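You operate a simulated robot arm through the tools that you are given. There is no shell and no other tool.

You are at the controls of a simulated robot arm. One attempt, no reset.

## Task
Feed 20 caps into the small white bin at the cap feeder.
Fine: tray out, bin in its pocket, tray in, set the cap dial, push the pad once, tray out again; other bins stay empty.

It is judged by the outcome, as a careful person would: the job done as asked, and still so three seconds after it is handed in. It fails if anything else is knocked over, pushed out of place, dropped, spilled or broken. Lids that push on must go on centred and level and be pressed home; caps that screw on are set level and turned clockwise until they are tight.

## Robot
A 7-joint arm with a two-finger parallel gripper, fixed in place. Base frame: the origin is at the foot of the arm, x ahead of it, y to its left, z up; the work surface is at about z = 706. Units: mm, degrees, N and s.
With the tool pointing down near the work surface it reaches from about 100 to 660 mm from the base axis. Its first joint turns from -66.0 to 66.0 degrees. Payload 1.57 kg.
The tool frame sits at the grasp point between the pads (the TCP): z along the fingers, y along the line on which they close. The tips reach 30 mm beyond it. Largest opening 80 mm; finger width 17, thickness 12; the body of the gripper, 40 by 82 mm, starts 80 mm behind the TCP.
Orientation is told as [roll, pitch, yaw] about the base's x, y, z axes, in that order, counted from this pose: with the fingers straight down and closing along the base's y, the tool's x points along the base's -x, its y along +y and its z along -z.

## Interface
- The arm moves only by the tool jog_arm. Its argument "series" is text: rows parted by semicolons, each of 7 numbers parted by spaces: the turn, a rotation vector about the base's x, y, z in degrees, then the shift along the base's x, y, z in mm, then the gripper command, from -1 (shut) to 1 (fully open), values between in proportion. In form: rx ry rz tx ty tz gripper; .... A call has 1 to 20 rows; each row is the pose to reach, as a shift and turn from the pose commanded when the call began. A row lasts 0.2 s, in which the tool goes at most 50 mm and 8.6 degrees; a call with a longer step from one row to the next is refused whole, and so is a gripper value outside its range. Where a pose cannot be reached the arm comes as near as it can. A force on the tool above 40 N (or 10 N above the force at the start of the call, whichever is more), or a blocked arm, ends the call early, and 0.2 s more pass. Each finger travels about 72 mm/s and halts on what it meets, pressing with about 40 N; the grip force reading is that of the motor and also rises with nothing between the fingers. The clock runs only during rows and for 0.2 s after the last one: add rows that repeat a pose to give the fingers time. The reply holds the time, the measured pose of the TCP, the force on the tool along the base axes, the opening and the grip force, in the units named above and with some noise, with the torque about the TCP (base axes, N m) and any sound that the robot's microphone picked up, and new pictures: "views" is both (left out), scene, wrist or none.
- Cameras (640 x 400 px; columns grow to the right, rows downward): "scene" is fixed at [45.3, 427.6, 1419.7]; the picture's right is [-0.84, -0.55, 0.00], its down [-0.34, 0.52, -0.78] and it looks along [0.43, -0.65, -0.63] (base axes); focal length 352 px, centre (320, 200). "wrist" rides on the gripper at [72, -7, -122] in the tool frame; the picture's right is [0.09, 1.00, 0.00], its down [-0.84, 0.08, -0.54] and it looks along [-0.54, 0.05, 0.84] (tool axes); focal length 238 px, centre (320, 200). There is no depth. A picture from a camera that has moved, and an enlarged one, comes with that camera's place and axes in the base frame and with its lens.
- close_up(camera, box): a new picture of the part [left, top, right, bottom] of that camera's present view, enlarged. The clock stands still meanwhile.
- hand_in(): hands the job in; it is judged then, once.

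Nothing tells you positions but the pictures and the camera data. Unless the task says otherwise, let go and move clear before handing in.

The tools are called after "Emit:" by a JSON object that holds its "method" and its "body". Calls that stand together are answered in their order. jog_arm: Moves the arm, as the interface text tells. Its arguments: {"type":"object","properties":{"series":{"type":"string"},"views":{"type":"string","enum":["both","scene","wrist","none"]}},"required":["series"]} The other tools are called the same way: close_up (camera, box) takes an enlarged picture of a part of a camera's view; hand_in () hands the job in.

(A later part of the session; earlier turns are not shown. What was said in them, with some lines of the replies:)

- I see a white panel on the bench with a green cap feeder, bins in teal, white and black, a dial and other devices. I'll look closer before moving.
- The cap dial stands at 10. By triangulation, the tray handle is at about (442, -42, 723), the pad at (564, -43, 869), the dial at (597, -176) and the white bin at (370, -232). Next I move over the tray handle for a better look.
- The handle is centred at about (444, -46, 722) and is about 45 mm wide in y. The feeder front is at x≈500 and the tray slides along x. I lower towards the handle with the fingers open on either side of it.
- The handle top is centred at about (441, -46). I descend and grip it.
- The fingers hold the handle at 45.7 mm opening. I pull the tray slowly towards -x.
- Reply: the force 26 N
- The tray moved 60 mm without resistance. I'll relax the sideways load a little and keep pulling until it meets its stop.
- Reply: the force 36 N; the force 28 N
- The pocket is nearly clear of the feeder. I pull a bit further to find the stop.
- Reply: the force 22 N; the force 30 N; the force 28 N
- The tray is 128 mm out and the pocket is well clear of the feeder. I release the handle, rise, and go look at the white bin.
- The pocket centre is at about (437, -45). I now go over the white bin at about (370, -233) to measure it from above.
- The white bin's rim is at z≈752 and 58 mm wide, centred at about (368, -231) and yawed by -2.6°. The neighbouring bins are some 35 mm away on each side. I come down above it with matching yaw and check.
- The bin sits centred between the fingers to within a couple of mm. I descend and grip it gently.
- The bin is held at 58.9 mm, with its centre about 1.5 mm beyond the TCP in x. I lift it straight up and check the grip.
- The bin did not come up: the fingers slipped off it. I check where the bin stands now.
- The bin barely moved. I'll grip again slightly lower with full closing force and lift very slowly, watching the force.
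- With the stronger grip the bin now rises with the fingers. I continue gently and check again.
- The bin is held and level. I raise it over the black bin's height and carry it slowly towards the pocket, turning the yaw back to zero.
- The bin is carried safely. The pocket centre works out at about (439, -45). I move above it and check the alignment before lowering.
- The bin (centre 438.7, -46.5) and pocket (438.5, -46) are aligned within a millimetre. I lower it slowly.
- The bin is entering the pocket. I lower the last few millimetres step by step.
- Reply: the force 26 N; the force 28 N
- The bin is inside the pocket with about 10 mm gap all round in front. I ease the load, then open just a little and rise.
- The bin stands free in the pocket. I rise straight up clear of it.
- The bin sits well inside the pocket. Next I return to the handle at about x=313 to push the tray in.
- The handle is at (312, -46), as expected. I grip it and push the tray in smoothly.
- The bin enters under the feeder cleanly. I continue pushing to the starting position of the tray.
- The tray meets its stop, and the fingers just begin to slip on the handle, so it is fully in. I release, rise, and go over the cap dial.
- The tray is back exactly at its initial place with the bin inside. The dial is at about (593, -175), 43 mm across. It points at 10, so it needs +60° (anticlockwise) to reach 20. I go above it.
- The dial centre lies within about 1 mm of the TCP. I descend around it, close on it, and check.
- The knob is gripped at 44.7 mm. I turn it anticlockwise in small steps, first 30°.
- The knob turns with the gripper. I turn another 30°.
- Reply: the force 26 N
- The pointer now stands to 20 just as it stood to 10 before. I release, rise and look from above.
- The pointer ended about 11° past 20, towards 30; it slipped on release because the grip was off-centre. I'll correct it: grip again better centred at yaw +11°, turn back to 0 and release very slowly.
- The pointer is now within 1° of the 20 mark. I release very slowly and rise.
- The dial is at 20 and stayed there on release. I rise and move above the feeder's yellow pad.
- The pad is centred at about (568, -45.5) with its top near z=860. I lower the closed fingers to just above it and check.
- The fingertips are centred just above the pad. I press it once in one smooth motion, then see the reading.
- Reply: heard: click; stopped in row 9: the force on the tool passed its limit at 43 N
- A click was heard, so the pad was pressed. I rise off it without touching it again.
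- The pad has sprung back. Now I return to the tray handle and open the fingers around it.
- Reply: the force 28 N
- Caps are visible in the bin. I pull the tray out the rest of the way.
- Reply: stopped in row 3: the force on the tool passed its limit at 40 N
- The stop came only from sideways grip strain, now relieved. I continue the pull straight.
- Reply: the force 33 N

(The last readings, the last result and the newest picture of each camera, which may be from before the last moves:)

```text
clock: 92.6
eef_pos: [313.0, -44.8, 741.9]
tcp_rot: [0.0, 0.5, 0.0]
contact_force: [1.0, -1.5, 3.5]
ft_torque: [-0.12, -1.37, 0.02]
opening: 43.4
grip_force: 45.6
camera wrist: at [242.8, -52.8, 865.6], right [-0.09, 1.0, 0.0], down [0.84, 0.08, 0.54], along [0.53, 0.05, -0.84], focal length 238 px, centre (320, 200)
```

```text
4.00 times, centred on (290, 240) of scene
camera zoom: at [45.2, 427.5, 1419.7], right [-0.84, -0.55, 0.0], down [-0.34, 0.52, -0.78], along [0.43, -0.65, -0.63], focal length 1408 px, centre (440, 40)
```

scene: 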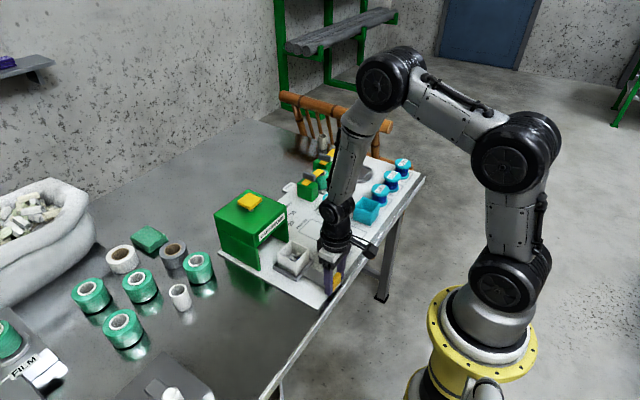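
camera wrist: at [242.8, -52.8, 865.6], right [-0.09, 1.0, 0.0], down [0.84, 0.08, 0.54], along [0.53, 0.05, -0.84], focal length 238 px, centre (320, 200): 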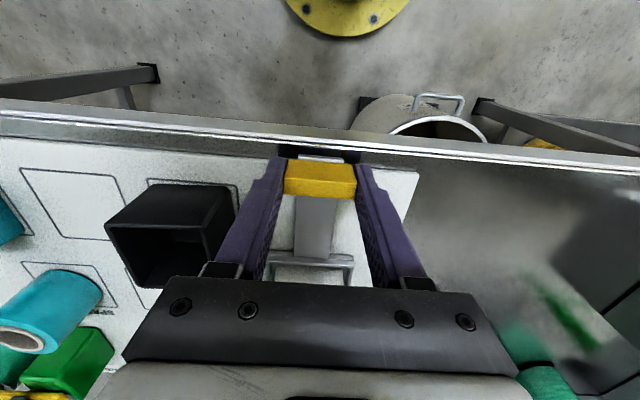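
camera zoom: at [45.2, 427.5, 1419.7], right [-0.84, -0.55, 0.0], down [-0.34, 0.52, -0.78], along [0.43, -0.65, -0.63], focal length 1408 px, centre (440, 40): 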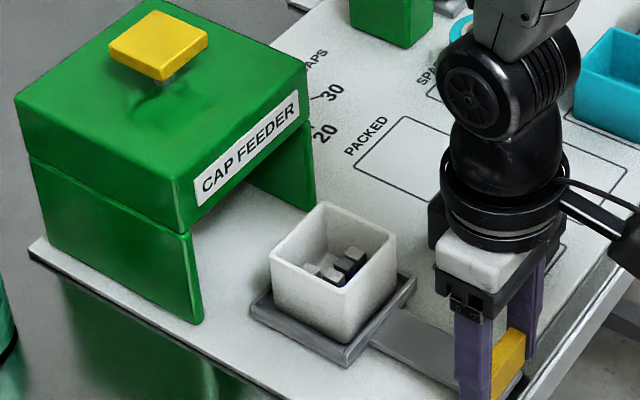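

Tray is out fully, with caps in the bin. I release the handle, rise, and inspect.

Emit:
{"method": "jog_arm", "body": {"series": "0 0 0 0 0 0 0.15;0 0 0 0 0 0 0.3;0 0 0 0 0 0 0.5;0 0 0 0 0 0 0.5;0 0 0 0 0 20 0.5;0 0 0 0 0 55 0.5;0 0 0 0 0 100 0.5;0 0 0 0 0 145 0.5;0 0 0 0 0 190 0.5;0 0 0 0 0 190 0.5"}}

Emit:
{"method": "close_up", "body": {"camera": "scene", "box": [210, 190, 370, 290]}}

Emit:
{"method": "close_up", "body": {"camera": "wrist", "box": [270, 140, 360, 220]}}

```text
clock: 94.8
eef_pos: [313.7, -43.8, 933.3]
tcp_rot: [0.0, 0.4, 0.0]
contact_force: [0.4, 0.8, 0.1]
ft_torque: [0.0, -0.03, 0.0]
opening: 60.1
grip_force: 0.2
camera wrist: at [242.2, -52.9, 1056.0], right [-0.09, 1.0, 0.0], down [0.84, 0.08, 0.54], along [0.53, 0.05, -0.84], focal length 238 px, centre (320, 200)
```

scene: 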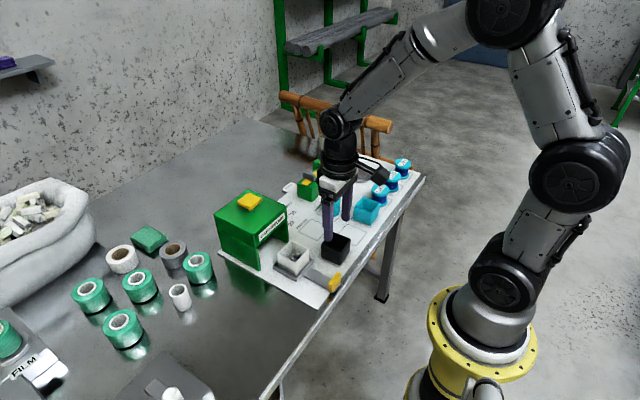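
wrist: 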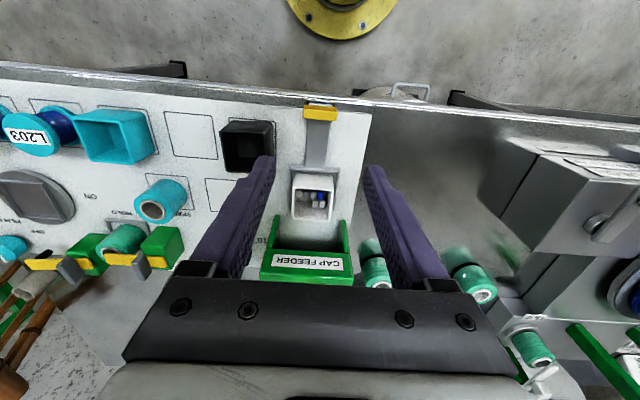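

```text
4.00 times, centred on (290, 240) of scene
camera zoom: at [45.3, 427.6, 1419.7], right [-0.84, -0.55, 0.0], down [-0.34, 0.52, -0.78], along [0.43, -0.65, -0.63], focal length 1408 px, centre (440, 40)
```

zoom: 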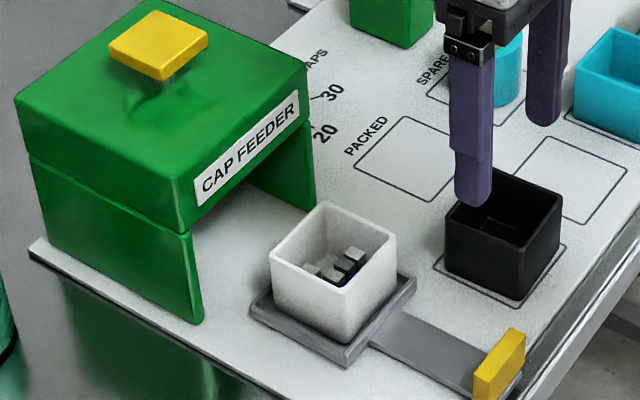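

```text
5.00 times, centred on (315, 180) of wrist
camera zoom: at [242.2, -52.9, 1056.0], right [-0.09, 1.0, 0.0], down [0.84, 0.08, 0.54], along [0.53, 0.05, -0.84], focal length 1192 px, centre (345, 300)
```

zoom: 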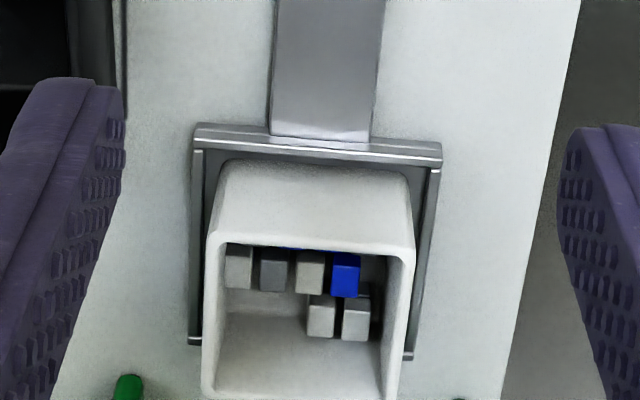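

The bin holds caps but I want to see how many. I move the camera above it for a view down.

Emit:
{"method": "jog_arm", "body": {"series": "0 0 0 30 0 20 0.5;0 0 0 70 0 30 0.5;0 0 0 110 0 30 0.5;0 0 0 145 0 30 0.5;0 0 0 145 0 30 0.5;0 0 0 145 0 30 0.5"}}

Emit:
{"method": "close_up", "body": {"camera": "wrist", "box": [280, 30, 360, 110]}}

Emit:
{"method": "close_up", "body": {"camera": "scene", "box": [270, 230, 320, 280]}}

```text
clock: 96.2
eef_pos: [458.2, -43.4, 963.7]
tcp_rot: [0.1, 0.4, 0.0]
contact_force: [-0.4, 0.5, 0.0]
ft_torque: [0.01, 0.01, 0.01]
opening: 60.0
grip_force: 0.1
camera wrist: at [387.4, -51.5, 1085.9], right [-0.09, 1.0, 0.0], down [0.84, 0.08, 0.54], along [0.53, 0.05, -0.84], focal length 238 px, centre (320, 200)
```

scene: 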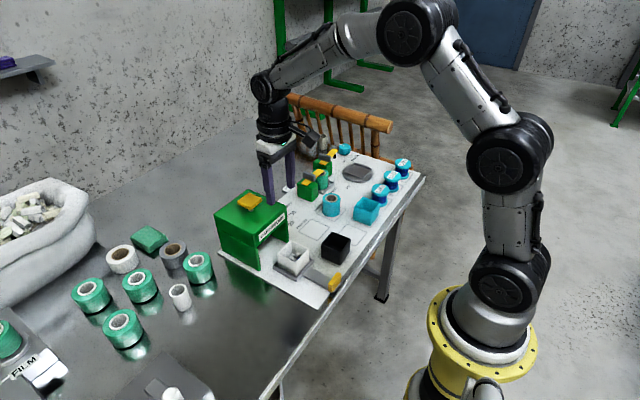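
wrist: 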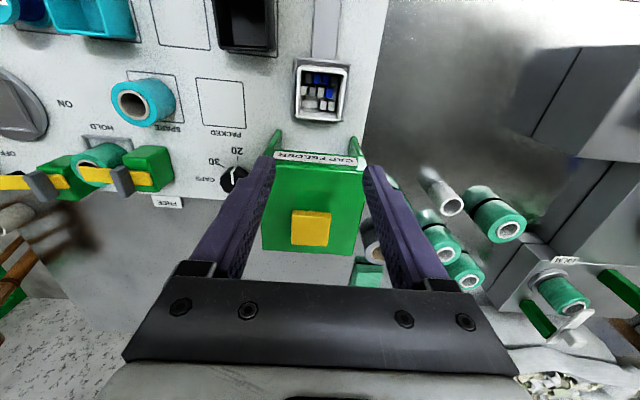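

```text
5.00 times, centred on (320, 70) of wrist
camera zoom: at [387.4, -51.5, 1085.9], right [-0.09, 1.0, 0.0], down [0.84, 0.08, 0.54], along [0.53, 0.05, -0.84], focal length 1192 px, centre (320, 850)
```

zoom: 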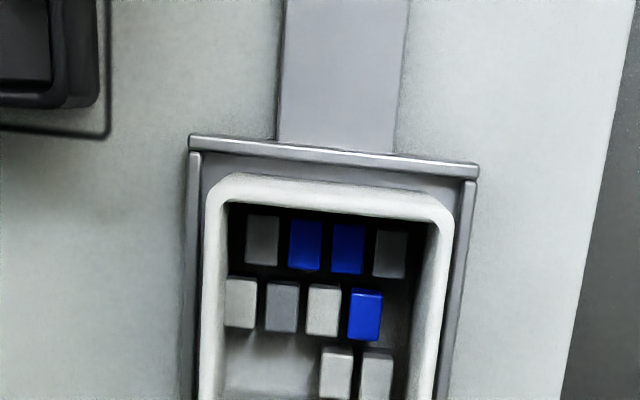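

```text
8.00 times, centred on (295, 255) of scene
camera zoom: at [45.3, 427.6, 1419.7], right [-0.84, -0.55, 0.0], down [-0.34, 0.52, -0.78], along [0.43, -0.65, -0.63], focal length 2816 px, centre (520, -240)
```

zoom: 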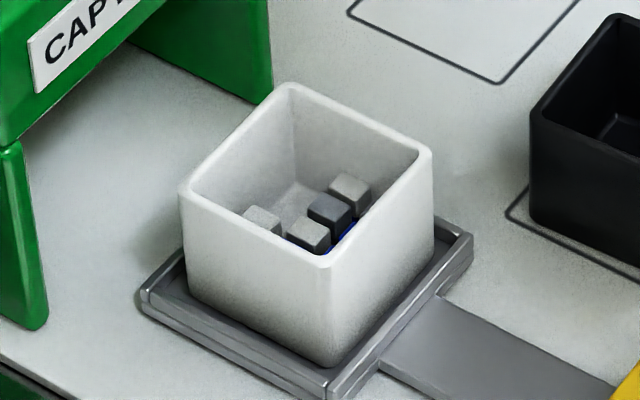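

Emit:
{"method": "close_up", "body": {"camera": "wrist", "box": [296, 62, 350, 122]}}

Emit:
{"method": "close_up", "body": {"camera": "scene", "box": [278, 238, 312, 264]}}

```text
6.67 times, centred on (323, 92) of wrist
camera zoom: at [387.4, -51.5, 1085.9], right [-0.09, 1.0, 0.0], down [0.84, 0.08, 0.54], along [0.53, 0.05, -0.84], focal length 1589 px, centre (300, 920)
```

zoom: 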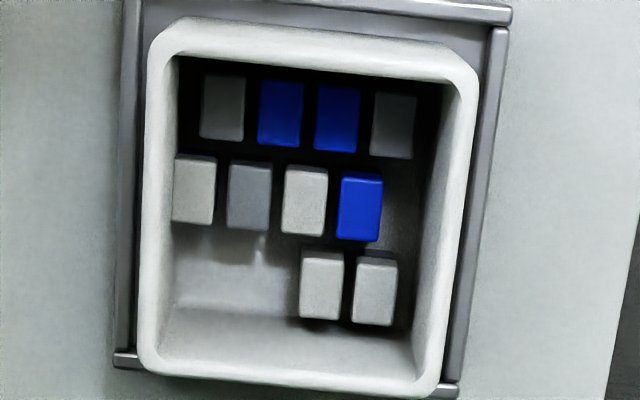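

```text
15.38 times, centred on (295, 251) of scene
camera zoom: at [45.3, 427.6, 1419.7], right [-0.84, -0.55, 0.0], down [-0.34, 0.52, -0.78], along [0.43, -0.65, -0.63], focal length 5415 px, centre (705, -585)
```

zoom: 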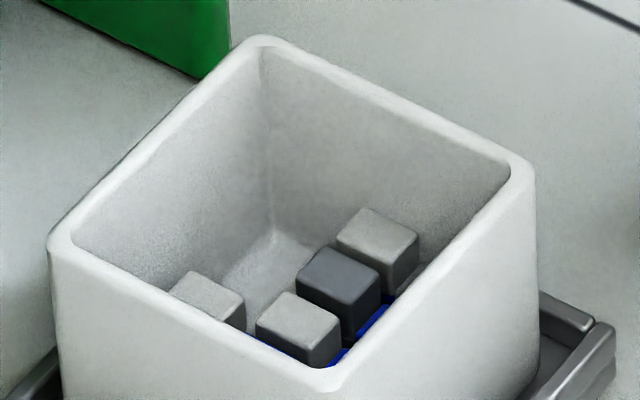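

The tray is out and the small white bin sits in its pocket with caps in at least two layers. The lower ones are partly hidden, so I could not count all 20. The dial reads 20, the pad was pressed once (one click), the other bins are empty and in place, and the arm is clear, so I hand in.

Emit:
{"method": "hand_in", "body": {}}

```text
The job is handed in.
```

The job is handed in, but I could not confirm the count of 20 caps. About 10 are visible in the small white bin, in at least two layers, and the rest are hidden underneath.

- **Tray and bin:** the tray is pulled out, with the white bin standing in its pocket. My first grip slipped off the bin and moved it about 1 mm. The second grip held.
- **Cap dial:** my first turn left it about 11° past 20, towards 30. I turned it back to within about 1° of 20, and it was still on 20 when I pressed the pad.
- **Pad:** pressed once, with one click heard.
- **Everything else:** the other bins are empty and nothing else looked moved. The gripper is open and clear of the bench.
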